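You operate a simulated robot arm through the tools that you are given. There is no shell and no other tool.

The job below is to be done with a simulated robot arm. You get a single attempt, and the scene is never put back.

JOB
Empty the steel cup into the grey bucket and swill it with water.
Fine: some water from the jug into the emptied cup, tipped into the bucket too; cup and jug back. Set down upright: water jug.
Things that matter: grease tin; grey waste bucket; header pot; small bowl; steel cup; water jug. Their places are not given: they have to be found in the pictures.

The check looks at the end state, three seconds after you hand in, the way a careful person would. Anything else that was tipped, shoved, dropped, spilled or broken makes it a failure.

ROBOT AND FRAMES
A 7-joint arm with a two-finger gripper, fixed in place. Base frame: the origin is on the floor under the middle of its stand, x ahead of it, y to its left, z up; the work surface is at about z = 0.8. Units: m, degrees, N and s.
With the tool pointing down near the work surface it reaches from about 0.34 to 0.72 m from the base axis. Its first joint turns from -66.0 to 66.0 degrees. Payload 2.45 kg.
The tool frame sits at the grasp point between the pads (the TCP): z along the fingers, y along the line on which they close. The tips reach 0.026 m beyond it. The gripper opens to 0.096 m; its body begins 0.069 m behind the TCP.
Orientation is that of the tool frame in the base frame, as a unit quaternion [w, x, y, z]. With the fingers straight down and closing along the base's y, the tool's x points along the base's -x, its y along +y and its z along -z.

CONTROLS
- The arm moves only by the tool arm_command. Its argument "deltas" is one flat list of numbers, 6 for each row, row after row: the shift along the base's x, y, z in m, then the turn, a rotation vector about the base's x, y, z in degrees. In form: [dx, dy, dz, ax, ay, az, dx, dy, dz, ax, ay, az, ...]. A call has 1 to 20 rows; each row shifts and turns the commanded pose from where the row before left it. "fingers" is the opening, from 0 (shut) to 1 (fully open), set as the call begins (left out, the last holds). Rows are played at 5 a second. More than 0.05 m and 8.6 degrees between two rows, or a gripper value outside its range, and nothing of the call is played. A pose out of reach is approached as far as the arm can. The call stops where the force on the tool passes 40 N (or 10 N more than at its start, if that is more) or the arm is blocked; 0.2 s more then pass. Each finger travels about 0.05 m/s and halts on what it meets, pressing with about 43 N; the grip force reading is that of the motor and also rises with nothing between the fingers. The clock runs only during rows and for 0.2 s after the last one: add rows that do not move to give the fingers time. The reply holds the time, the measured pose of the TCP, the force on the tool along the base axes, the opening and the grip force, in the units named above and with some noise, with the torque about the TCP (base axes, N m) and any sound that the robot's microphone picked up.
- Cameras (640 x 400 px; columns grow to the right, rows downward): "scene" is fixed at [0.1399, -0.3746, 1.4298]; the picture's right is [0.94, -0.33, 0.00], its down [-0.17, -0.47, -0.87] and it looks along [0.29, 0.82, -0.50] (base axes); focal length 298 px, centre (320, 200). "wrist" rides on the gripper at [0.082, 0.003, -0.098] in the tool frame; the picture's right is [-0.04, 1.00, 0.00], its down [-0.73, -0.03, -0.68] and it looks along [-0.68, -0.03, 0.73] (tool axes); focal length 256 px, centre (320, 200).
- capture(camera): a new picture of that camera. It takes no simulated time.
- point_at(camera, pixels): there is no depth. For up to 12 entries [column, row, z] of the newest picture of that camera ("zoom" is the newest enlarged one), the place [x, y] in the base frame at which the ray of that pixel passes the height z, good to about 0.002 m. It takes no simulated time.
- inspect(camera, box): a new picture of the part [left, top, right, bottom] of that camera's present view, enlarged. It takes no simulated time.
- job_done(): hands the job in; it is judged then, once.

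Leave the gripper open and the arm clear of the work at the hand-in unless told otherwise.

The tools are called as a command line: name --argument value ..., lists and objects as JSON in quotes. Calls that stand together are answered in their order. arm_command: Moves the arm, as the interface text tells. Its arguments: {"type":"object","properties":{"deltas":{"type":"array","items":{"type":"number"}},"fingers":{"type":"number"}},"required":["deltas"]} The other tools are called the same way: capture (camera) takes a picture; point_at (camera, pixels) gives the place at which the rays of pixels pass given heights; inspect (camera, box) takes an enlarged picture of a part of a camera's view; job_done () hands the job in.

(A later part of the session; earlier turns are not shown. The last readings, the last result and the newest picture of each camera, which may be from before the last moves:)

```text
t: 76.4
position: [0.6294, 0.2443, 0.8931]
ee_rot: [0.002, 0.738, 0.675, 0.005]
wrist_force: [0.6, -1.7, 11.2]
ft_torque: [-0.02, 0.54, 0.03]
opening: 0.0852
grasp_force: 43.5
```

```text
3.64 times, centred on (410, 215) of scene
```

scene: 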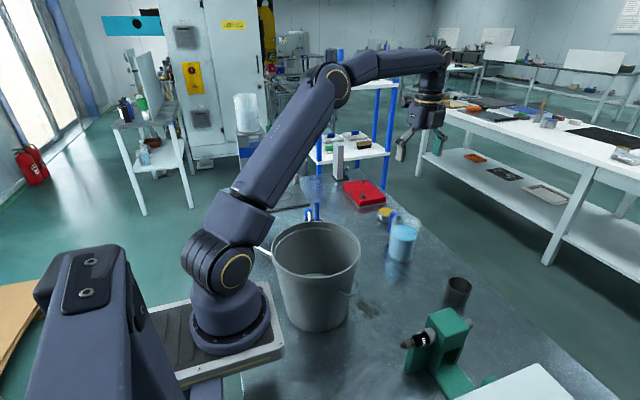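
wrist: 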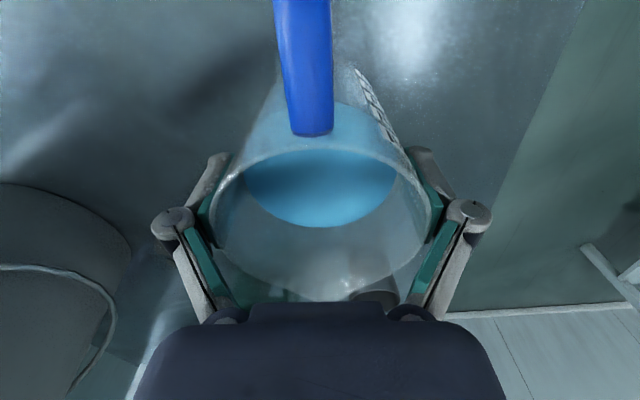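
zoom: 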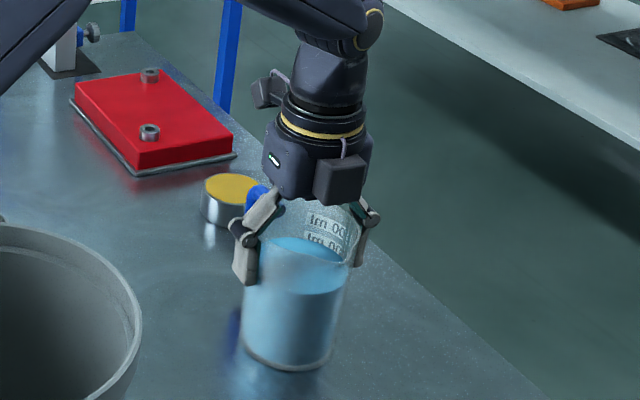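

The tool feels +11 N upward while closing, so the jug's rim is wedged against the slanted inner finger links. I'm gripping too deep. I'll open again, rise 2.2 cm so only the flat fingertip pads hold the wall, and retry.

arm_command --deltas '[0, 0, 0, 0, 0, 0, 0, 0, 0, 0, 0, 0, 0, 0, 0, 0, 0, 0]' --fingers 1

arm_command --deltas '[0.0005, 0, 0.011, 0, 0, 0, 0.0005, 0, 0.011, 0, 0, 0, 0, 0, 0, 0, 0, 0]'

capture --camera "wrist"

inspect --camera "scene" --box '[360, 160, 460, 270]'

```text
t: 77.2
position: [0.6297, 0.2443, 0.8928]
ee_rot: [0.001, 0.738, 0.675, 0.004]
wrist_force: [0.5, -0.4, -0.4]
ft_torque: [0.03, 0.03, -0.01]
opening: 0.096
grasp_force: 0.1
```

```text
t: 78.0
position: [0.6324, 0.2434, 0.9161]
ee_rot: [0.002, 0.737, 0.675, 0.004]
wrist_force: [0.2, 0.2, 0.2]
ft_torque: [0.03, -0.02, -0.02]
opening: 0.0962
grasp_force: 0.1
```

```text
taken
```

wrist: 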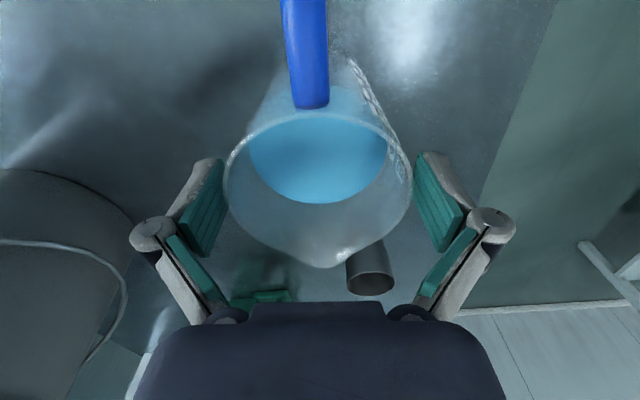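

```text
3.64 times, centred on (410, 215) of scene
```

zoom: 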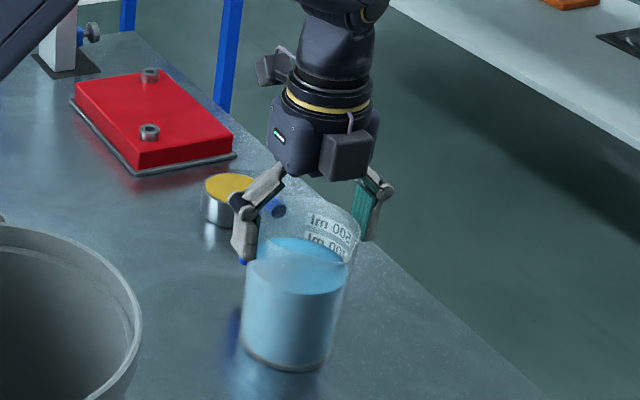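

The jug is undisturbed and the pads now overlap the upper 3 cm of the wall. I'll close again and watch the vertical force.

arm_command --deltas '[0, 0, 0, 0, 0, 0, 0, 0, 0, 0, 0, 0, 0, 0, 0, 0, 0, 0, 0, 0, 0, 0, 0, 0, 0, 0, 0, 0, 0, 0]' --fingers 0.3

capture --camera "wrist"

inspect --camera "scene" --box '[360, 160, 460, 270]'

```text
t: 79.2
position: [0.6323, 0.2435, 0.9153]
ee_rot: [0.002, 0.738, 0.675, 0.006]
wrist_force: [-3.6, -0.8, 11.3]
ft_torque: [-0.14, 0.61, -0.01]
opening: 0.0863
grasp_force: 43.2
```

```text
taken
```

wrist: 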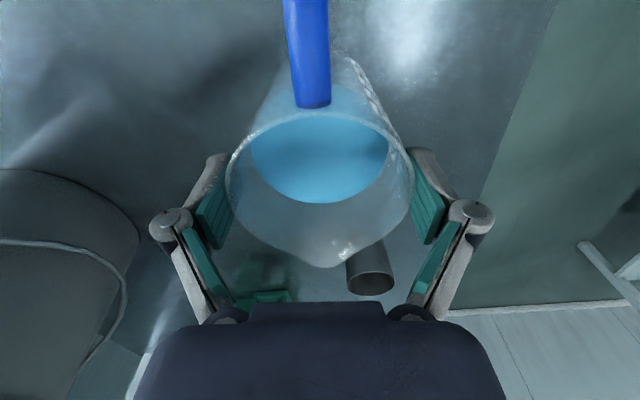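

```text
3.64 times, centred on (410, 215) of scene
```

zoom: 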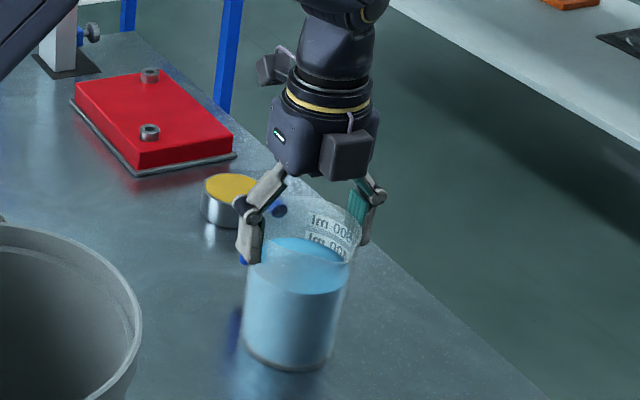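

Both depths give the same +11 N, so this comes from the finger linkage's forward arc when nearly fully open, not from wedging. The jug hasn't moved. I'll test whether it holds with a very small 4 mm lift.

arm_command --deltas '[0, 0, 0.002, 0, 0, 0, 0, 0, 0.002, 0, 0, 0, 0, 0, 0, 0, 0, 0]'

capture --camera "wrist"

inspect --camera "scene" --box '[370, 200, 440, 270]'

```text
t: 80.0
position: [0.6317, 0.2449, 0.9181]
ee_rot: [0.002, 0.737, 0.676, 0.004]
wrist_force: [-0.7, 0.2, -5.0]
ft_torque: [-0.08, -0.03, 0.0]
opening: 0.0862
grasp_force: 43.0
```

```text
taken
```

wrist: 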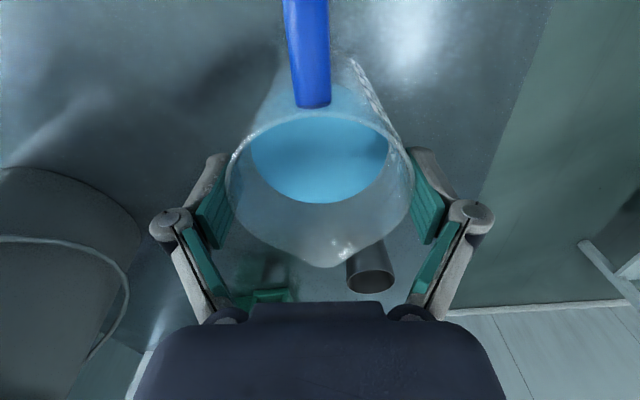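

```text
5.71 times, centred on (405, 235) of scene
```

zoom: 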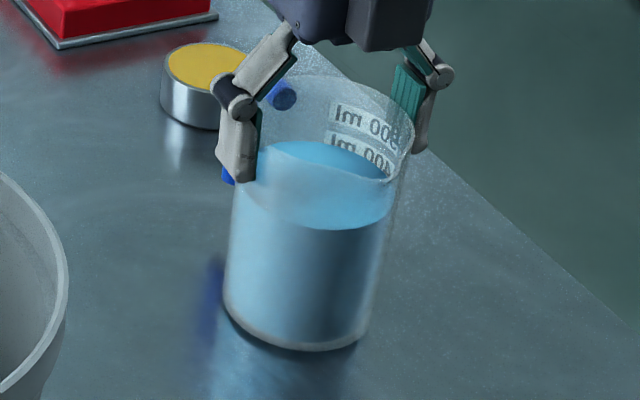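

The load reads -5.0 N, the jug's full weight, and the rim hasn't moved relative to the pads: it holds. I'll lift another 2 cm, hold, and check for slip.

arm_command --deltas '[0, 0, 0.005, 0, 0, 0, 0, 0, 0.008, 0, 0, 0, 0, 0, 0.007, 0, 0, 0, 0, 0, 0, 0, 0, 0, 0, 0, 0, 0, 0, 0, 0, 0, 0, 0, 0, 0]'

capture --camera "wrist"

inspect --camera "scene" --box '[370, 190, 440, 270]'

```text
t: 81.4
position: [0.6306, 0.2435, 0.9396]
ee_rot: [0.002, 0.737, 0.676, 0.005]
wrist_force: [0.3, -0.9, -5.8]
ft_torque: [-0.07, 0.0, -0.01]
opening: 0.086
grasp_force: 43.2
```

```text
taken
```

wrist: 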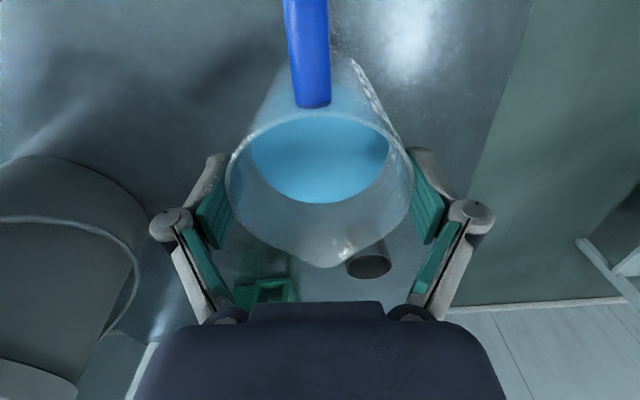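

```text
5.00 times, centred on (405, 230) of scene
```

zoom: 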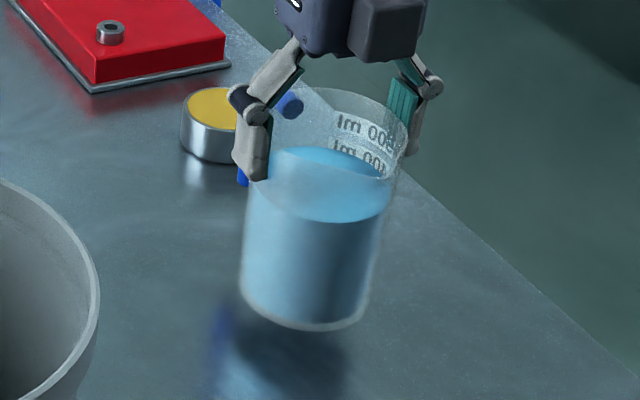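

There's no slip at 5.4 N. I'll raise to about z 0.97 and test a small 15° tilt towards the spout direction, to see whether the jug follows the tool without pivoting in the grip.

arm_command --deltas '[0, 0, 0.015, 0, 0, 0, 0, 0, 0.015, 0, 0, 0, 0, 0, 0, 2.5, -0.22, 0, 0, 0, 0, 4.2, -0.37, 0, 0, 0, 0, 4.2, -0.37, 0, 0, 0, 0, 4.2, -0.37, 0, 0, 0, 0, 0, 0, 0, 0, 0, 0, 0, 0, 0]'

capture --camera "wrist"

inspect --camera "scene" --box '[360, 160, 460, 270]'

```text
t: 83.2
position: [0.6305, 0.2431, 0.9688]
ee_rot: [-0.087, 0.731, 0.669, 0.101]
wrist_force: [-0.5, -0.6, -3.9]
ft_torque: [-0.1, 0.0, -0.02]
opening: 0.0862
grasp_force: 42.8
```

```text
taken
```

wrist: 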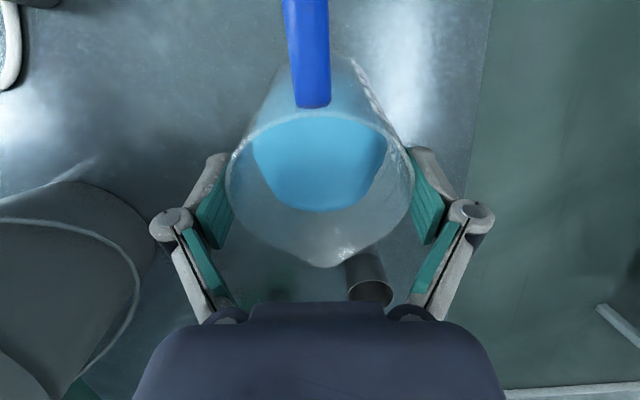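

```text
3.64 times, centred on (410, 215) of scene
```

zoom: 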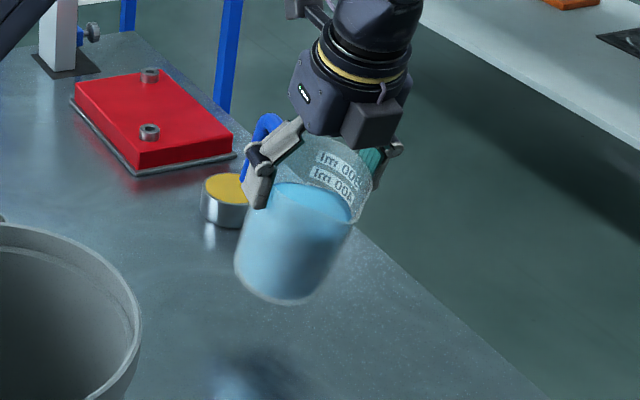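

The jug follows the tool rigidly (handle and rim are at identical image positions). The pour should begin at about 38° tilt, so I'll tilt only to 28°, then glide slowly towards the cup with the spout held high.

arm_command --deltas '[0, 0, 0.003, 3.2, -0.28, 0, 0, 0, 0.004, 3.2, -0.28, 0, 0, 0, 0.004, 3.2, -0.28, 0, 0, 0, 0.003, 3.2, -0.28, 0, 0.001, -0.004, 0, 0, 0, 0, 0.003, -0.01, 0, 0, 0, 0, 0.005, -0.018, 0, 0, 0, 0, 0.0055, -0.02, 0, 0, 0, 0, 0.0055, -0.02, 0, 0, 0, 0, 0.0055, -0.02, 0, 0, 0, 0, 0.0055, -0.02, 0, 0, 0, 0, 0.005, -0.018, 0, 0, 0, 0, 0.003, -0.01, 0, 0, 0, 0, 0.001, -0.004, 0, 0, 0, 0, 0, 0, 0, 0, 0, 0, 0, 0, 0, 0, 0, 0]'

capture --camera "wrist"

capture --camera "scene"

```text
t: 86.6
position: [0.6722, 0.1, 0.9839]
ee_rot: [-0.163, 0.715, 0.655, 0.183]
wrist_force: [0.0, -0.1, -5.0]
ft_torque: [-0.16, 0.03, 0.01]
opening: 0.0858
grasp_force: 43.0
```

```text
taken
```

wrist: 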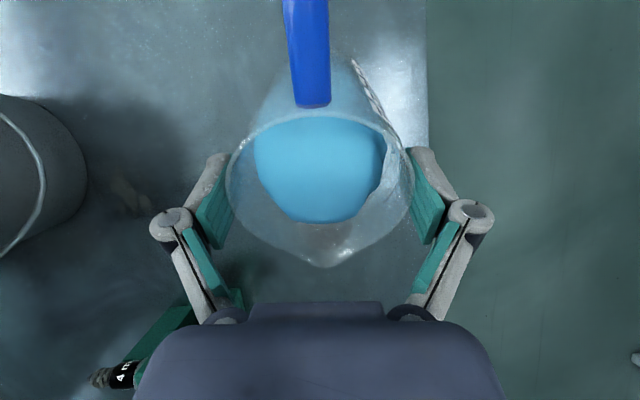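

```text
taken
```

scene: 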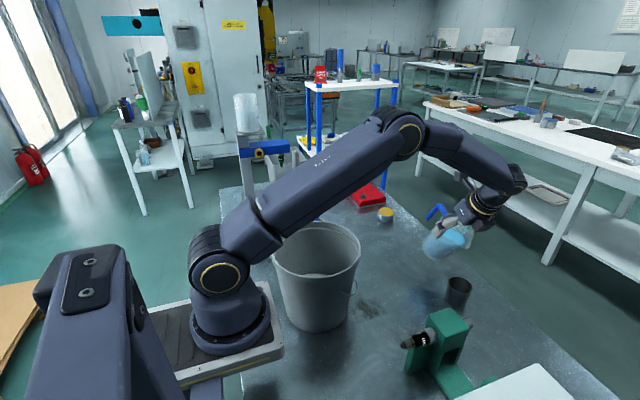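

The jug is tilted 28.4° near the cup with nothing spilled. I'll zoom in on the spout and the cup.

inspect --camera "scene" --box '[400, 180, 520, 320]'

```text
2.86 times, centred on (460, 250) of scene
```

zoom: 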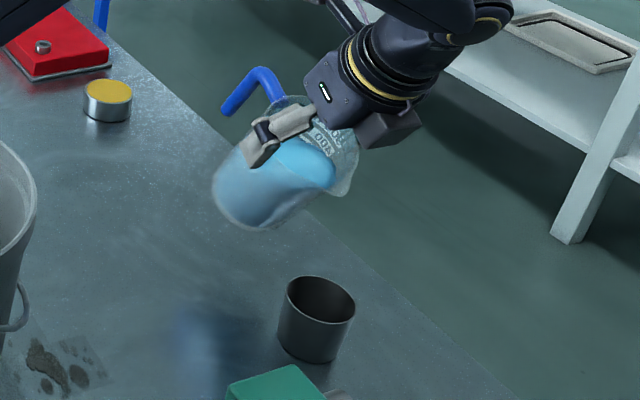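

The spout tip is at about scene (468.7,247.2). I'll verify where that is at its expected height of 0.963 and compare to the cup's rim centre.

point_at --camera "scene" --pixels '[[468.7, 247.2, 0.9634], [468.7, 247.2, 0.96], [460.4, 284.75, 0.851], [448, 280.6, 0.851], [472.8, 287.5, 0.851]]'

```text
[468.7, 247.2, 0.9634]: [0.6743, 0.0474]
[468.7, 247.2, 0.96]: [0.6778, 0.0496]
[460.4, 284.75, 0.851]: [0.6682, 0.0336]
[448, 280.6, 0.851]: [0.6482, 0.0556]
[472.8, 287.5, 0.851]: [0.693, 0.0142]
```

There's a 1 cm discrepancy in x between prediction and picture, so I'll zoom in more closely on the spout.

inspect --camera "scene" --box '[440, 210, 490, 260]'

inspect --camera "wrist" --box '[200, 80, 440, 300]'

```text
8.00 times, centred on (465, 235) of scene
```

zoom: 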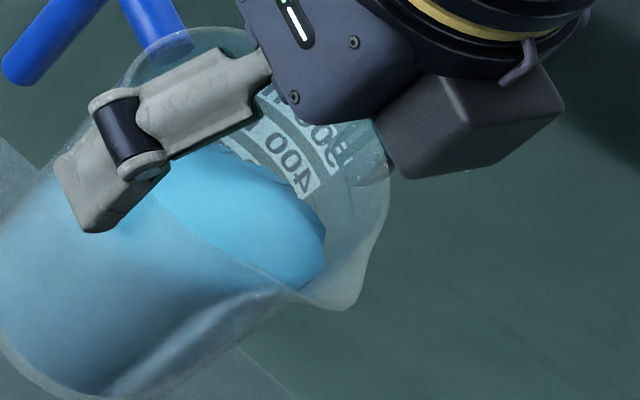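

```text
1.82 times, centred on (320, 190) of wrist
```

zoom: 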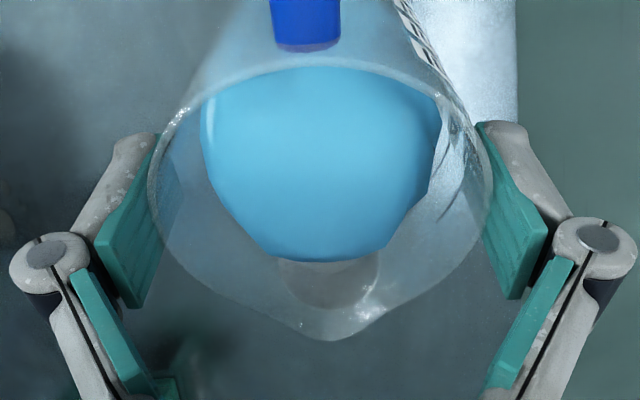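

The spout tip is at scene (468.1,248.1) and wrist (331,265.8). I'll compare both rays at candidate heights.

point_at --camera "scene" --pixels '[[468.1, 248.1, 0.955], [468.1, 248.1, 0.96], [468.1, 248.1, 0.965], [468.1, 248.1, 0.97]]'

capture --camera "wrist"

point_at --camera "wrist" --pixels '[[331, 265.8, 0.955], [331, 265.8, 0.96], [331, 265.8, 0.965], [331, 265.8, 0.97]]'

```text
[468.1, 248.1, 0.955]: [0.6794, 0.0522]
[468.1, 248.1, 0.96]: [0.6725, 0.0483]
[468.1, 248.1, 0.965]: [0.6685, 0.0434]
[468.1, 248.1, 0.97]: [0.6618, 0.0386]
```

```text
taken
```

wrist: 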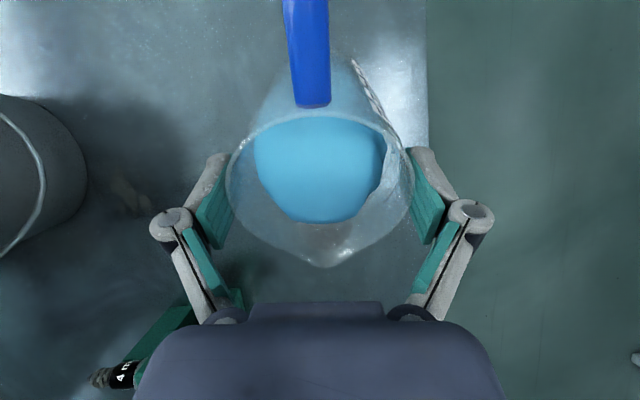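

```text
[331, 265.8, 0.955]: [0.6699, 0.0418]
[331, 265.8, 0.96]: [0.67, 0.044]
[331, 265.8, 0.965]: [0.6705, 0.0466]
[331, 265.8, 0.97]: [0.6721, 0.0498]
```

The two rays agree: the spout tip is at about (0.670,0.0455,0.963). The cup centre is at about (0.668,0.0335). I'll shift the jug so that at pour angle the spout sits just over the cup's middle: TCP to about (0.6695,0.085,0.954).

arm_command --deltas '[-0.0007, -0.004, -0.007, 0, 0, 0, -0.001, -0.006, -0.012, 0, 0, 0, -0.001, -0.005, -0.011, 0, 0, 0, 0, 0, 0, 0, 0, 0, 0, 0, 0, 0, 0, 0]'

inspect --camera "scene" --box '[430, 210, 500, 310]'

inspect --camera "wrist" --box '[200, 80, 440, 300]'

```text
t: 87.8
position: [0.6686, 0.0846, 0.9525]
ee_rot: [-0.163, 0.715, 0.655, 0.183]
wrist_force: [-0.2, 0.0, -4.5]
ft_torque: [-0.16, 0.03, -0.02]
opening: 0.0861
grasp_force: 42.7
```

```text
4.00 times, centred on (465, 260) of scene
```

zoom: 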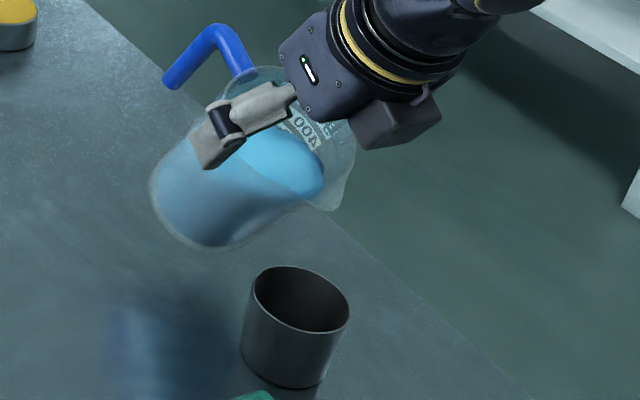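

```text
1.82 times, centred on (320, 190) of wrist
```

zoom: 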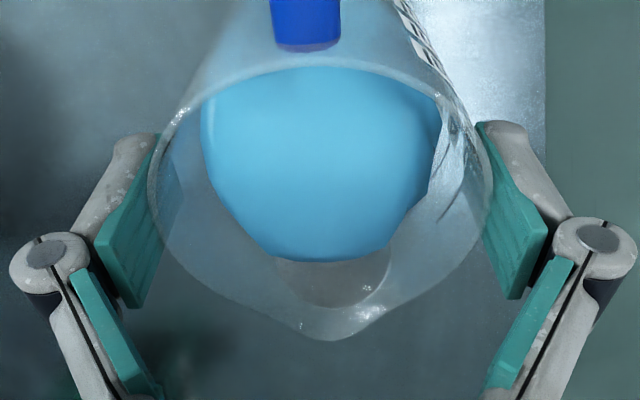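

The alignment looks right. Now I'll tilt to about 34° while lowering slightly to z about 0.940, in small steps, watching for the onset of pouring.

arm_command --deltas '[0.0003, 0, -0.004, 2.0, -0.17, 0, 0.0003, 0, -0.004, 2.0, -0.17, 0, 0, 0, -0.004, 1.6, -0.14, 0, 0, 0, 0, 0, 0, 0, 0, 0, 0, 0, 0, 0]'

inspect --camera "scene" --box '[430, 210, 500, 310]'

inspect --camera "wrist" --box '[200, 80, 440, 300]'

```text
t: 89.0
position: [0.6687, 0.0847, 0.9403]
ee_rot: [-0.194, 0.707, 0.645, 0.218]
wrist_force: [-0.1, 0.2, -5.0]
ft_torque: [-0.18, 0.04, -0.01]
opening: 0.0861
grasp_force: 42.9
```

```text
4.00 times, centred on (465, 260) of scene
```

zoom: 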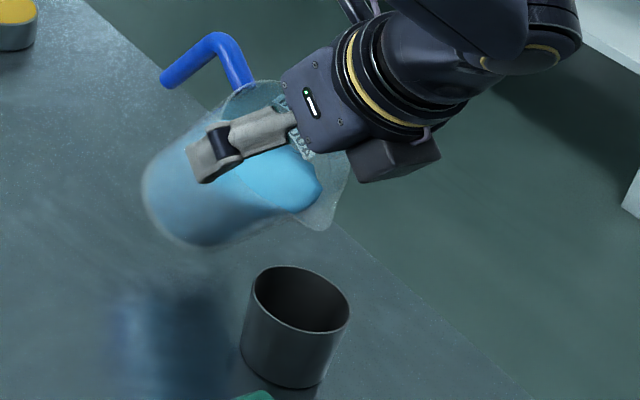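

```text
1.82 times, centred on (320, 190) of wrist
```

zoom: 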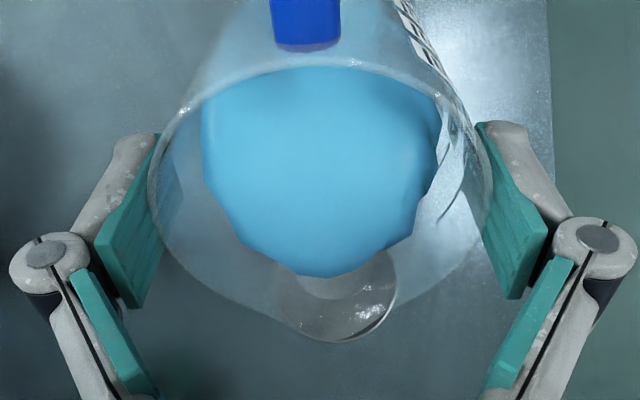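

At 34° nothing is pouring yet. In the wrist view I can see a round outline through the jug (zoom about (340,297)), likely the cup rim beneath. I'll check its base coordinates and the spout's.

capture --camera "wrist"

point_at --camera "wrist" --pixels '[[331, 243, 0.851], [301, 243, 0.851], [361, 243, 0.851], [331, 266, 0.912], [331, 266, 0.915]]'

point_at --camera "scene" --pixels '[[467.5, 267.5, 0.912], [467.5, 267.5, 0.915], [467.5, 267.5, 0.905]]'

```text
taken
```

wrist: 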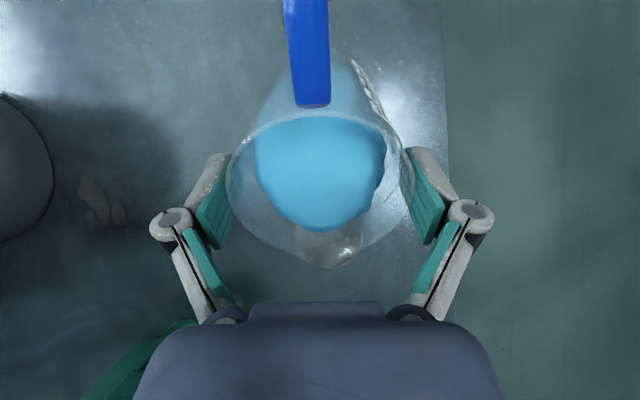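

```text
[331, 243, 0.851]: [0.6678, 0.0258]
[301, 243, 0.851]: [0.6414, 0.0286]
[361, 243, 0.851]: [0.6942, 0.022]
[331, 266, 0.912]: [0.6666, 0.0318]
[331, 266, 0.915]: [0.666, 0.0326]
```

```text
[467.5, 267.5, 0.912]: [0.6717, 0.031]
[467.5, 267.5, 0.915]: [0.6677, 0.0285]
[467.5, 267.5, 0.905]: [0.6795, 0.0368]
```

The spout tip is at about (0.667,0.031,0.914), right over the cup's mouth. Now I'll tilt slowly, 2° at a time with pauses, watching for the stream.

arm_command --deltas '[0, 0, 0, 1.0, -0.087, 0, 0, 0, 0, 1.0, -0.087, 0, 0, 0, 0, 0, 0, 0]'

inspect --camera "scene" --box '[430, 210, 500, 310]'

```text
t: 89.8
position: [0.668, 0.0845, 0.9403]
ee_rot: [-0.206, 0.702, 0.642, 0.23]
wrist_force: [-0.3, 0.7, -5.3]
ft_torque: [-0.21, 0.05, 0.03]
opening: 0.086
grasp_force: 42.9
```

```text
4.00 times, centred on (465, 260) of scene
```

zoom: 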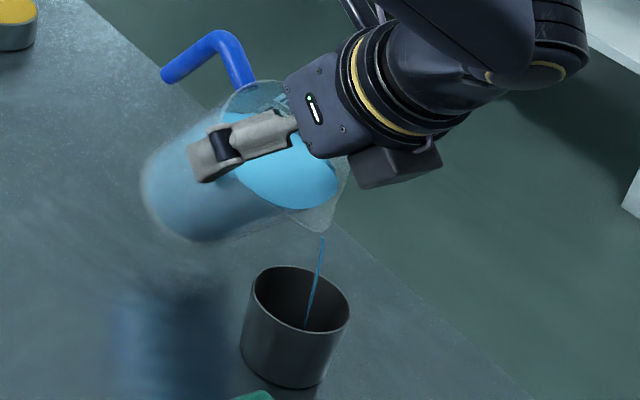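

The pour began at 36°: a thin blue stream falls from (322,237) into the cup at (306,325), nicely inside. I'll hold the angle for about a second and look.

arm_command --deltas '[0, 0, 0, 0, 0, 0, 0, 0, 0, 0, 0, 0, 0, 0, 0, 0, 0, 0, 0, 0, 0, 0, 0, 0]'

inspect --camera "scene" --box '[430, 210, 500, 310]'

```text
t: 90.8
position: [0.6681, 0.0845, 0.9398]
ee_rot: [-0.205, 0.702, 0.642, 0.23]
wrist_force: [-0.2, 0.8, -4.7]
ft_torque: [-0.17, 0.01, -0.01]
opening: 0.0857
grasp_force: 42.2
```

```text
4.00 times, centred on (465, 260) of scene
```

zoom: 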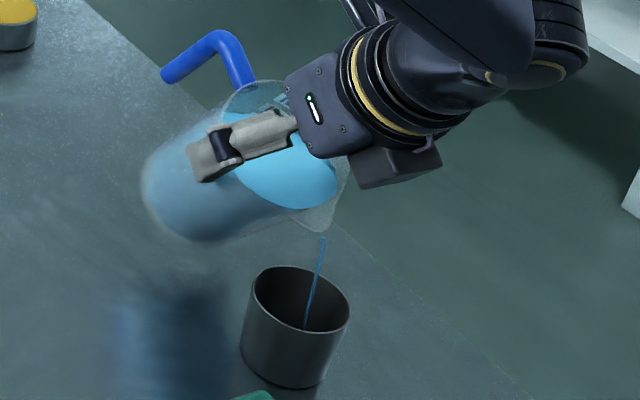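

The thin stream continues steadily into the cup. I'll add 1.5° more and hold a second to fill at a moderate rate.

arm_command --deltas '[0, 0, 0, 0.75, -0.065, 0, 0, 0, 0, 0.75, -0.065, 0, 0, 0, 0, 0, 0, 0, 0, 0, 0, 0, 0, 0, 0, 0, 0, 0, 0, 0]'

inspect --camera "scene" --box '[430, 210, 500, 310]'

```text
t: 92.0
position: [0.6685, 0.0839, 0.9402]
ee_rot: [-0.213, 0.699, 0.639, 0.239]
wrist_force: [0.3, -0.7, -5.2]
ft_torque: [-0.19, 0.01, 0.0]
opening: 0.0858
grasp_force: 42.8
```

```text
4.00 times, centred on (465, 260) of scene
```

zoom: 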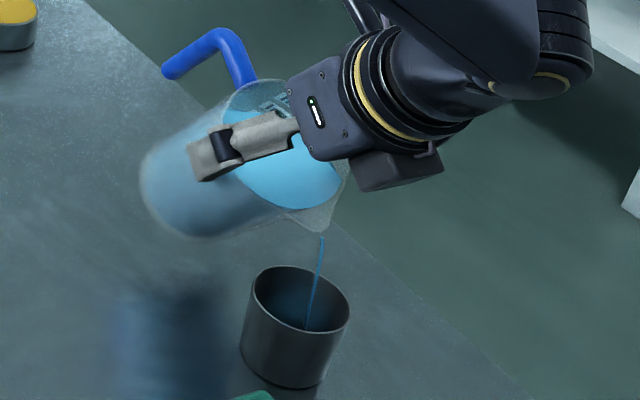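

Water is now visible in the cup's bottom. I'll add another 1.5° and hold, then check.

arm_command --deltas '[0, 0, 0, 0.75, -0.065, 0, 0, 0, 0, 0.75, -0.065, 0, 0, 0, 0, 0, 0, 0, 0, 0, 0, 0, 0, 0, 0, 0, 0, 0, 0, 0, 0, 0, 0, 0, 0, 0]'

inspect --camera "scene" --box '[430, 210, 500, 310]'

```text
t: 93.4
position: [0.6679, 0.0846, 0.9413]
ee_rot: [-0.222, 0.696, 0.636, 0.248]
wrist_force: [0.2, -0.4, -4.9]
ft_torque: [-0.21, 0.01, 0.0]
opening: 0.0859
grasp_force: 43.1
```

```text
4.00 times, centred on (465, 260) of scene
```

zoom: 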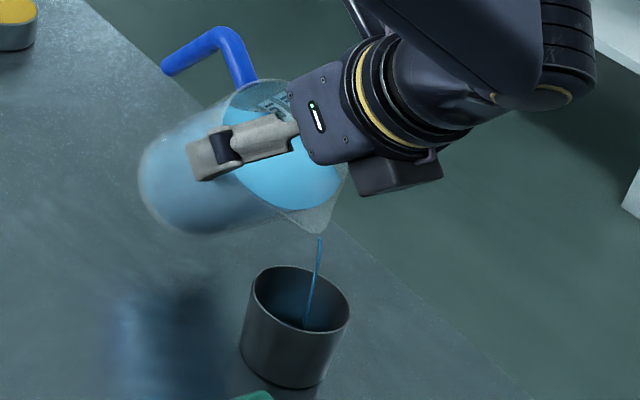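

The level is rising gently with no splashing. I'll add 1.5° more and hold about 1.6 s.

arm_command --deltas '[0, 0, 0, 0.75, -0.065, 0, 0, 0, 0, 0.75, -0.065, 0, 0, 0, 0, 0, 0, 0, 0, 0, 0, 0, 0, 0, 0, 0, 0, 0, 0, 0, 0, 0, 0, 0, 0, 0, 0, 0, 0, 0, 0, 0, 0, 0, 0, 0, 0, 0]'

inspect --camera "scene" --box '[430, 210, 500, 310]'

```text
t: 95.2
position: [0.6684, 0.0848, 0.9404]
ee_rot: [-0.23, 0.693, 0.633, 0.257]
wrist_force: [0.1, 0.8, -4.8]
ft_torque: [-0.17, 0.0, -0.02]
opening: 0.0861
grasp_force: 43.6
```

```text
4.00 times, centred on (465, 260) of scene
```

zoom: 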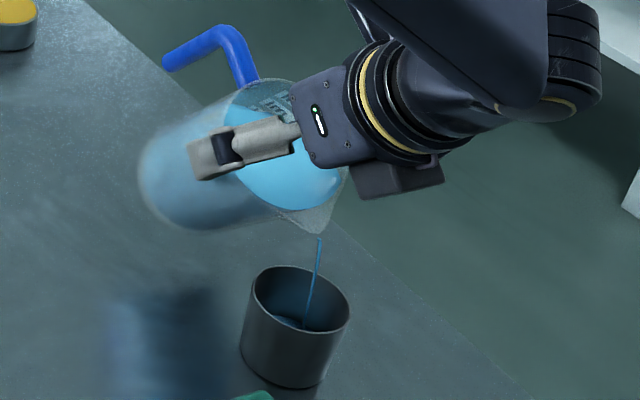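

The water surface is now visible. I'll zoom in to judge the level.

inspect --camera "scene" --box '[440, 260, 480, 300]'

```text
10.00 times, centred on (460, 280) of scene
```

zoom: 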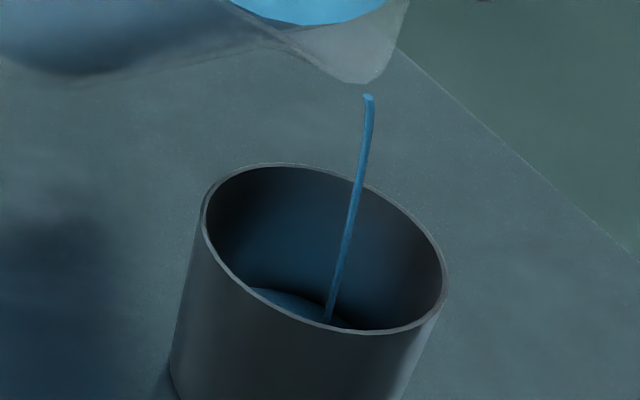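

The water is about 14 mm deep (roughly 28 ml). I'll pour a little more: another 1° and about 1.6 s.

arm_command --deltas '[0, 0, 0, 1.0, -0.087, 0, 0, 0, 0, 0, 0, 0, 0, 0, 0, 0, 0, 0, 0, 0, 0, 0, 0, 0, 0, 0, 0, 0, 0, 0, 0, 0, 0, 0, 0, 0, 0, 0, 0, 0, 0, 0]'

inspect --camera "scene" --box '[440, 260, 480, 300]'

```text
t: 96.8
position: [0.6681, 0.0849, 0.9405]
ee_rot: [-0.236, 0.691, 0.631, 0.264]
wrist_force: [-0.3, 0.1, -4.7]
ft_torque: [-0.19, 0.01, 0.02]
opening: 0.0857
grasp_force: 42.9
```

```text
10.00 times, centred on (460, 280) of scene
```

zoom: 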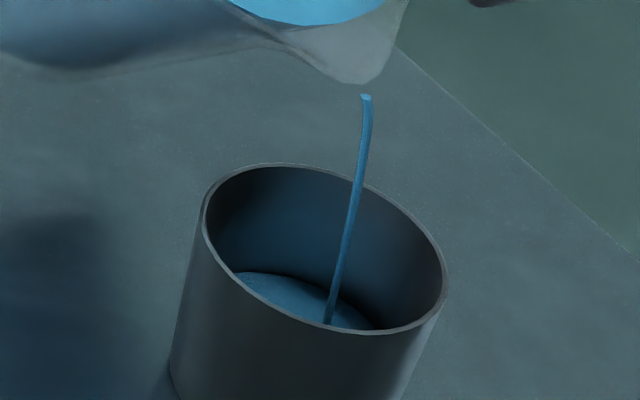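

About 17 mm deep now. I'll hold one more second, then tip the jug back promptly by 15° to stop the stream.

arm_command --deltas '[0, 0, 0, 0, 0, 0, 0, 0, 0, 0, 0, 0, 0, 0, 0, 0, 0, 0, 0, 0, 0, 0, 0, 0, 0, 0, 0, -4.0, 0.35, 0, 0, 0, 0, -6.0, 0.52, 0, 0, 0, 0, -5.0, 0.44, 0, 0, 0, 0, 0, 0, 0, 0, 0, 0, 0, 0, 0]'

inspect --camera "scene" --box '[430, 210, 500, 310]'

inspect --camera "scene" --box '[440, 260, 480, 300]'

```text
t: 98.8
position: [0.6685, 0.0843, 0.9413]
ee_rot: [-0.15, 0.719, 0.657, 0.172]
wrist_force: [1.4, -0.3, -4.9]
ft_torque: [-0.1, 0.0, 0.02]
opening: 0.0861
grasp_force: 42.8
```

```text
4.00 times, centred on (465, 260) of scene
```

zoom: 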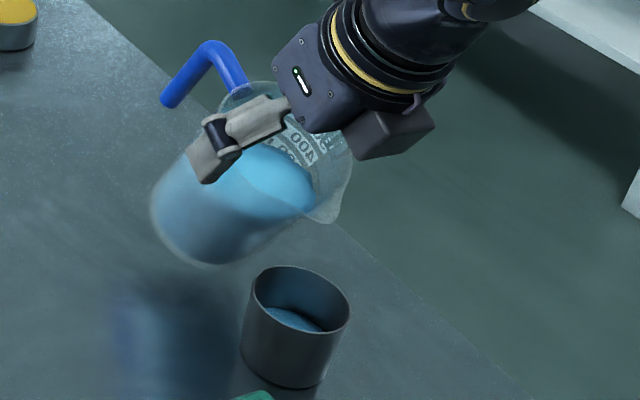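

```text
10.00 times, centred on (460, 280) of scene
```

zoom: 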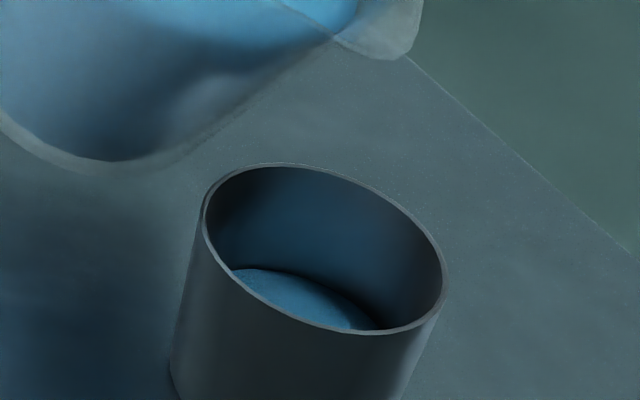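

The stream stopped cleanly, the cup holds about 2 cm of water, and the table is dry. I'll raise the jug, move it back over its spot while bringing it upright.

arm_command --deltas '[0, 0.003, 0.01, 0, 0, 0, -0.001, 0.006, 0.014, -1.6, 0.14, 0, -0.003, 0.012, 0.014, -3.2, 0.28, 0, -0.005, 0.02, 0.004, -3.2, 0.28, 0, -0.005, 0.022, 0, -3.2, 0.28, 0, -0.005, 0.022, 0, -3.2, 0.28, 0, -0.005, 0.022, 0, -3.2, 0.28, 0, -0.005, 0.022, -0.005, -3.2, 0.28, 0, -0.004, 0.016, -0.005, -3.2, 0.28, 0, -0.0025, 0.01, -0.005, -2.0, 0.175, 0, -0.001, 0.0044, -0.004, 0, 0, 0, 0, 0, 0, 0, 0, 0, 0, 0, 0, 0, 0, 0]'

capture --camera "wrist"

capture --camera "scene"

```text
t: 101.6
position: [0.6329, 0.2444, 0.9639]
ee_rot: [0.003, 0.737, 0.676, 0.005]
wrist_force: [0.2, -0.4, -4.8]
ft_torque: [-0.07, 0.0, 0.01]
opening: 0.086
grasp_force: 43.1
```

```text
taken
```

wrist: 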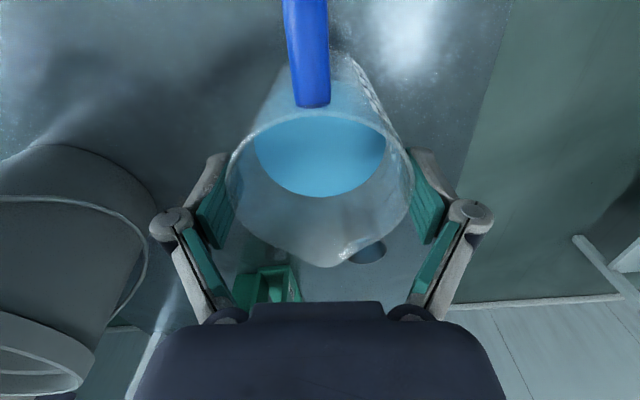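

```text
taken
```

scene: 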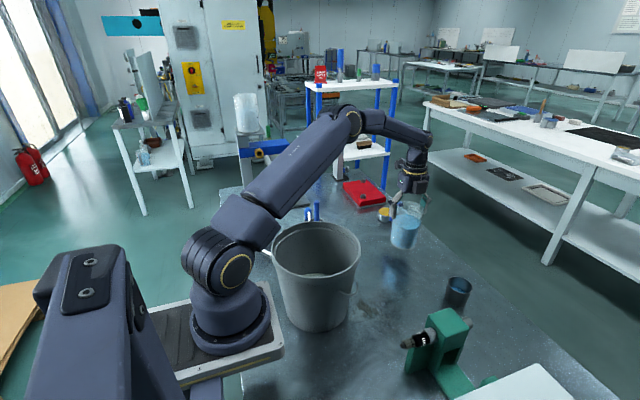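

The jug is upright at (0.633,0.244,0.964), directly above its spot. I'll lower it to about 8 mm above the table, then gently to contact.

arm_command --deltas '[-0.0003, -0.0002, -0.01, 0, 0, 0, -0.0003, -0.0002, -0.012, 0, 0, 0, -0.0003, -0.0002, -0.011, 0, 0, 0, 0, 0, -0.006, 0, 0, 0, 0, 0, 0, 0, 0, 0]'

arm_command --deltas '[0, 0, -0.003, 0, 0, 0, 0, 0, -0.002, 0, 0, 0, 0, 0, 0, 0, 0, 0]'

inspect --camera "scene" --box '[370, 200, 440, 270]'

```text
t: 102.8
position: [0.6315, 0.2421, 0.9264]
ee_rot: [0.002, 0.737, 0.676, 0.005]
wrist_force: [0.6, 0.7, -4.7]
ft_torque: [-0.05, -0.01, 0.01]
opening: 0.086
grasp_force: 43.4
```

```text
t: 103.6
position: [0.632, 0.243, 0.9195]
ee_rot: [0.003, 0.737, 0.676, 0.005]
wrist_force: [-0.4, -0.6, -4.5]
ft_torque: [-0.08, -0.03, -0.05]
opening: 0.0858
grasp_force: 43.0
```

```text
5.71 times, centred on (405, 235) of scene
```

zoom: 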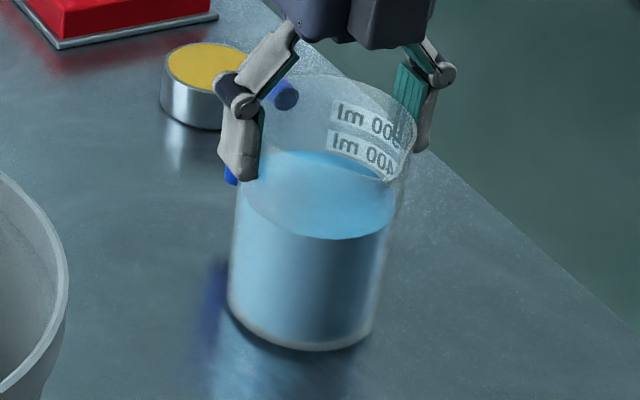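

Still carrying the weight (4.5 N), so it's a few millimetres up. I'll lower in 1 mm steps.

arm_command --deltas '[0, 0, -0.001, 0, 0, 0, 0, 0, -0.001, 0, 0, 0, 0, 0, 0, 0, 0, 0]'

arm_command --deltas '[0, 0, -0.001, 0, 0, 0, 0, 0, 0, 0, 0, 0]'

```text
t: 104.4
position: [0.631, 0.2426, 0.9187]
ee_rot: [0.002, 0.737, 0.676, 0.006]
wrist_force: [-0.3, 0.3, -3.8]
ft_torque: [-0.03, 0.01, -0.01]
opening: 0.0859
grasp_force: 43.2
```

```text
t: 105.0
position: [0.6315, 0.2432, 0.9174]
ee_rot: [0.002, 0.737, 0.676, 0.006]
wrist_force: [0.7, 0.0, -3.7]
ft_torque: [-0.03, -0.01, 0.04]
opening: 0.0861
grasp_force: 42.6
```

I'll continue down by 1 mm steps until the load transfers to the table.

arm_command --deltas '[0, 0, -0.001, 0, 0, 0, 0, 0, 0, 0, 0, 0]'

arm_command --deltas '[0, 0, -0.001, 0, 0, 0, 0, 0, 0, 0, 0, 0]'

inspect --camera "scene" --box '[370, 200, 440, 270]'

```text
t: 105.6
position: [0.6316, 0.2425, 0.9173]
ee_rot: [0.002, 0.737, 0.676, 0.006]
wrist_force: [-1.1, -0.2, 1.0]
ft_torque: [0.0, 0.32, 0.04]
opening: 0.0859
grasp_force: 42.6
```

```text
t: 106.2
position: [0.6313, 0.2433, 0.9162]
ee_rot: [0.003, 0.738, 0.675, 0.006]
wrist_force: [-0.2, -1.2, 9.6]
ft_torque: [-0.02, 0.53, 0.05]
opening: 0.0861
grasp_force: 42.8
```

```text
5.71 times, centred on (405, 235) of scene
```

zoom: 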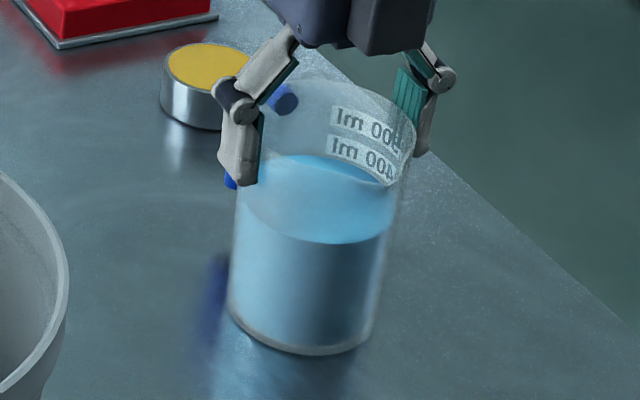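

The jug is firmly on the table (+9.6 N, the same as when I first gripped it). I'll release.

arm_command --deltas '[0, 0, 0, 0, 0, 0, 0, 0, 0, 0, 0, 0, 0, 0, 0, 0, 0, 0]' --fingers 1

capture --camera "wrist"

inspect --camera "scene" --box '[370, 200, 440, 270]'

```text
t: 107.0
position: [0.6315, 0.2426, 0.9158]
ee_rot: [0.002, 0.737, 0.676, 0.006]
wrist_force: [-0.5, 0.1, -0.7]
ft_torque: [-0.02, -0.04, -0.01]
opening: 0.0958
grasp_force: 0.1
```

```text
taken
```

wrist: 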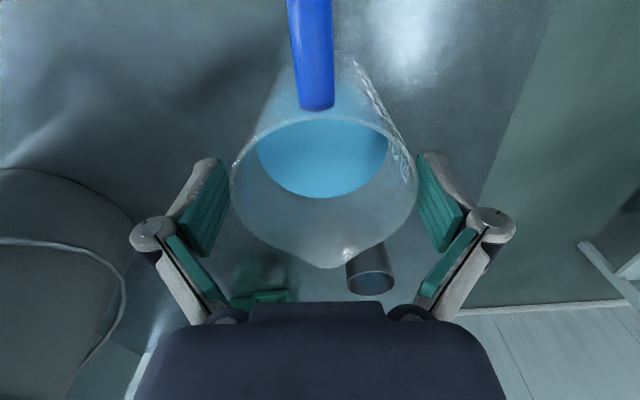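

```text
5.71 times, centred on (405, 235) of scene
```

zoom: 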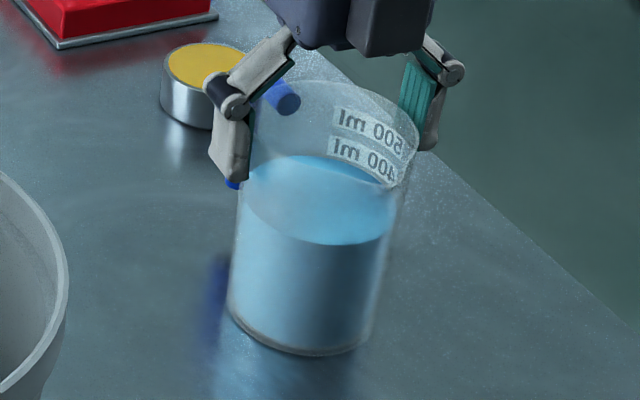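

The jug stands upright and free. It's about 2 mm off-centre towards the right pad, so I'll shift 2 mm in +x and then rise straight up.

arm_command --deltas '[0.002, 0, 0, 0, 0, 0, 0, 0, 0.01, 0, 0, 0, 0, 0, 0.02, 0, 0, 0, 0, 0, 0.03, 0, 0, 0, 0, 0, 0.04, 0, 0, 0, 0, 0, 0.04, 0, 0, 0, 0, 0, 0.04, 0, 0, 0, 0, 0, 0.03, 0, 0, 0, 0, 0, 0, 0, 0, 0]'

capture --camera "wrist"

capture --camera "scene"

```text
t: 109.0
position: [0.6338, 0.2432, 1.1259]
ee_rot: [0.002, 0.737, 0.676, 0.005]
wrist_force: [-0.2, -0.4, -0.2]
ft_torque: [-0.03, 0.0, 0.01]
opening: 0.0959
grasp_force: 0.1
```

```text
taken
```

wrist: 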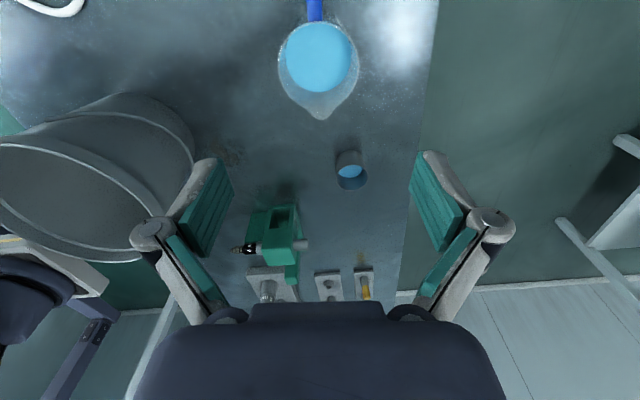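

```text
taken
```

scene: 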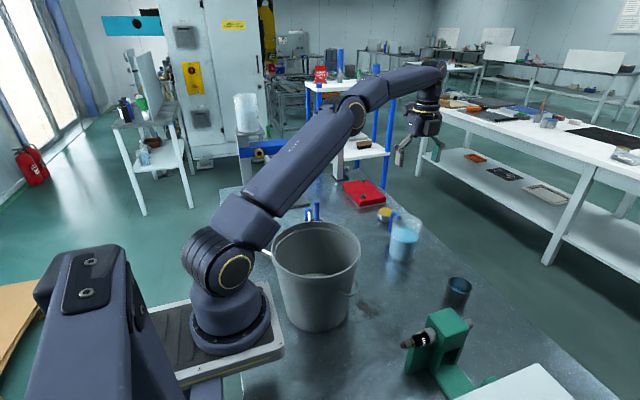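

Everything is in order: the jug is back upright with the cup partly filled. Now I'll return to the cup-grasp attitude: yaw +85° to -10°, then tilt 40° forward, following the earlier path in reverse.

arm_command --deltas '[-0.0045, -0.013, 0.003, 0, 0, 7.08, -0.0045, -0.013, 0.003, 0, 0, 7.08, -0.0045, -0.013, 0.003, 0, 0, 7.08, -0.0045, -0.013, 0.003, 0, 0, 7.08, -0.0045, -0.013, 0.003, 0, 0, 7.08, -0.0045, -0.013, 0.003, 0, 0, 7.08, -0.0045, -0.013, 0.003, 0, 0, 7.08, -0.0045, -0.013, 0.003, 0, 0, 7.08, -0.0045, -0.013, 0.003, 0, 0, 7.08, -0.0045, -0.013, 0.003, 0, 0, 7.08, -0.0045, -0.013, 0.003, 0, 0, 7.08, -0.0045, -0.013, 0.003, 0, 0, 7.08, 0, -0.007, -0.018, -1.16, -6.57, 0, 0, -0.007, -0.018, -1.16, -6.57, 0, 0, -0.007, -0.018, -1.16, -6.57, 0, 0, -0.007, -0.018, -1.16, -6.57, 0, 0, -0.007, -0.018, -1.16, -6.57, 0, 0, -0.007, -0.018, -1.16, -6.57, 0, 0, 0, 0, 0, 0, 0]'

inspect --camera "scene" --box '[430, 265, 490, 315]'

inspect --camera "scene" --box '[350, 170, 510, 270]'

```text
t: 113.0
position: [0.5791, 0.0446, 1.0534]
ee_rot: [0.341, 0.08, 0.936, -0.024]
wrist_force: [-0.8, 0.0, -0.5]
ft_torque: [-0.04, 0.0, 0.03]
opening: 0.096
grasp_force: 0.1
```

```text
8.00 times, centred on (460, 290) of scene
```

zoom: 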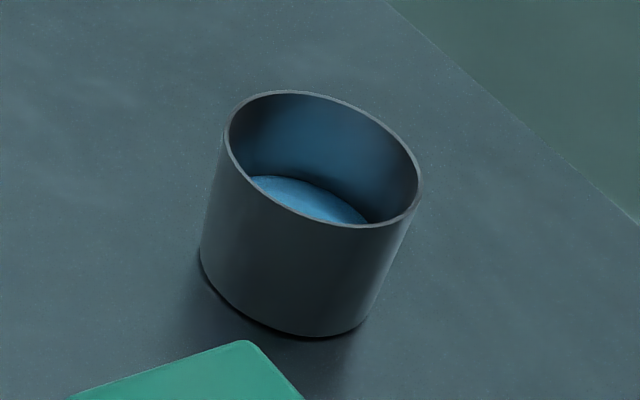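

```text
4.00 times, centred on (430, 220) of scene
```

zoom: 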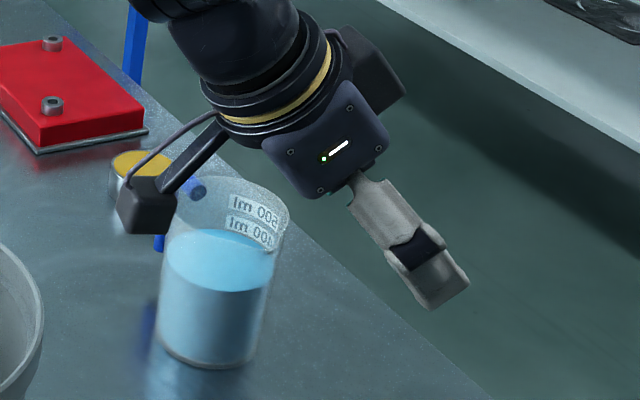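

The cup holds clear blue water, the jug is in place, and the table is dry. I'll descend to the pre-grasp point again.

arm_command --deltas '[0.003, 0, -0.025, 0, 0, 0, 0.003, 0, -0.03, 0, 0, 0, 0.003, 0, -0.03, 0, 0, 0, 0.003, -0.0005, -0.03, 0, 0, 0, 0.002, -0.0008, -0.009, 0, 0, 0, 0, 0, 0, 0, 0, 0]' --fingers 1

capture --camera "wrist"

```text
t: 114.4
position: [0.5917, 0.044, 0.9293]
ee_rot: [0.339, 0.079, 0.937, -0.024]
wrist_force: [-0.6, -0.1, 0.0]
ft_torque: [-0.02, 0.01, 0.02]
opening: 0.0959
grasp_force: 0.0
```

```text
taken
```

wrist: 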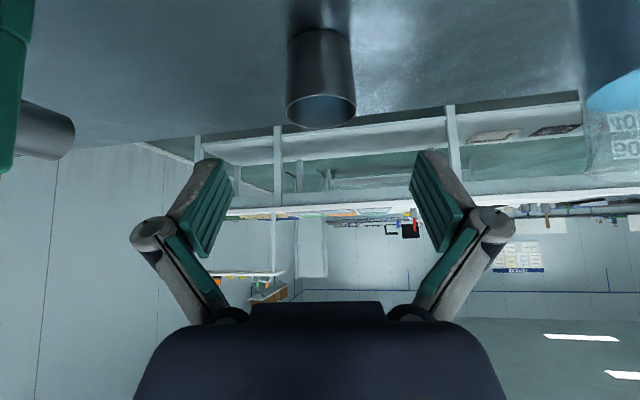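

The cup is centred at column 321. I'll advance along the tool axis in smaller final steps to the same grasp pose as before, (0.668,0.032,0.8325).

arm_command --deltas '[0.0126, -0.0019, -0.0157, 0, 0, 0, 0.0126, -0.0019, -0.0157, 0, 0, 0, 0.0126, -0.0019, -0.0157, 0, 0, 0, 0.0126, -0.0019, -0.0157, 0, 0, 0, 0.0065, -0.0011, -0.0085, 0, 0, 0, 0.0065, -0.0011, -0.0085, 0, 0, 0, 0.0065, -0.0011, -0.0085, 0, 0, 0, 0.0063, -0.001, -0.0085, 0, 0, 0, 0, 0, 0, 0, 0, 0]'

inspect --camera "wrist" --box '[120, 0, 520, 290]'

```text
t: 116.4
position: [0.6699, 0.031, 0.8314]
ee_rot: [0.34, 0.08, 0.937, -0.025]
wrist_force: [0.5, -0.6, -0.5]
ft_torque: [0.03, -0.03, 0.01]
opening: 0.096
grasp_force: 0.1
```

```text
1.38 times, centred on (320, 145) of wrist
```

zoom: 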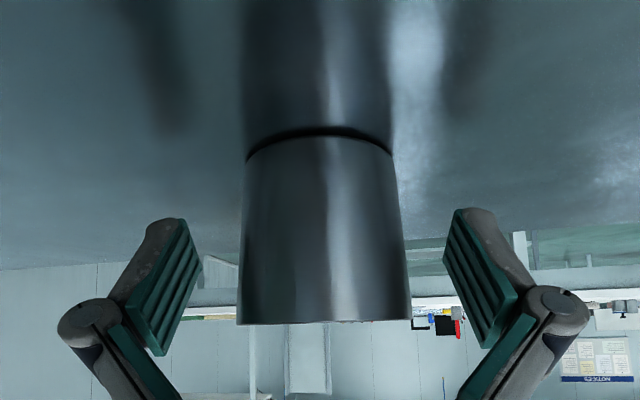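

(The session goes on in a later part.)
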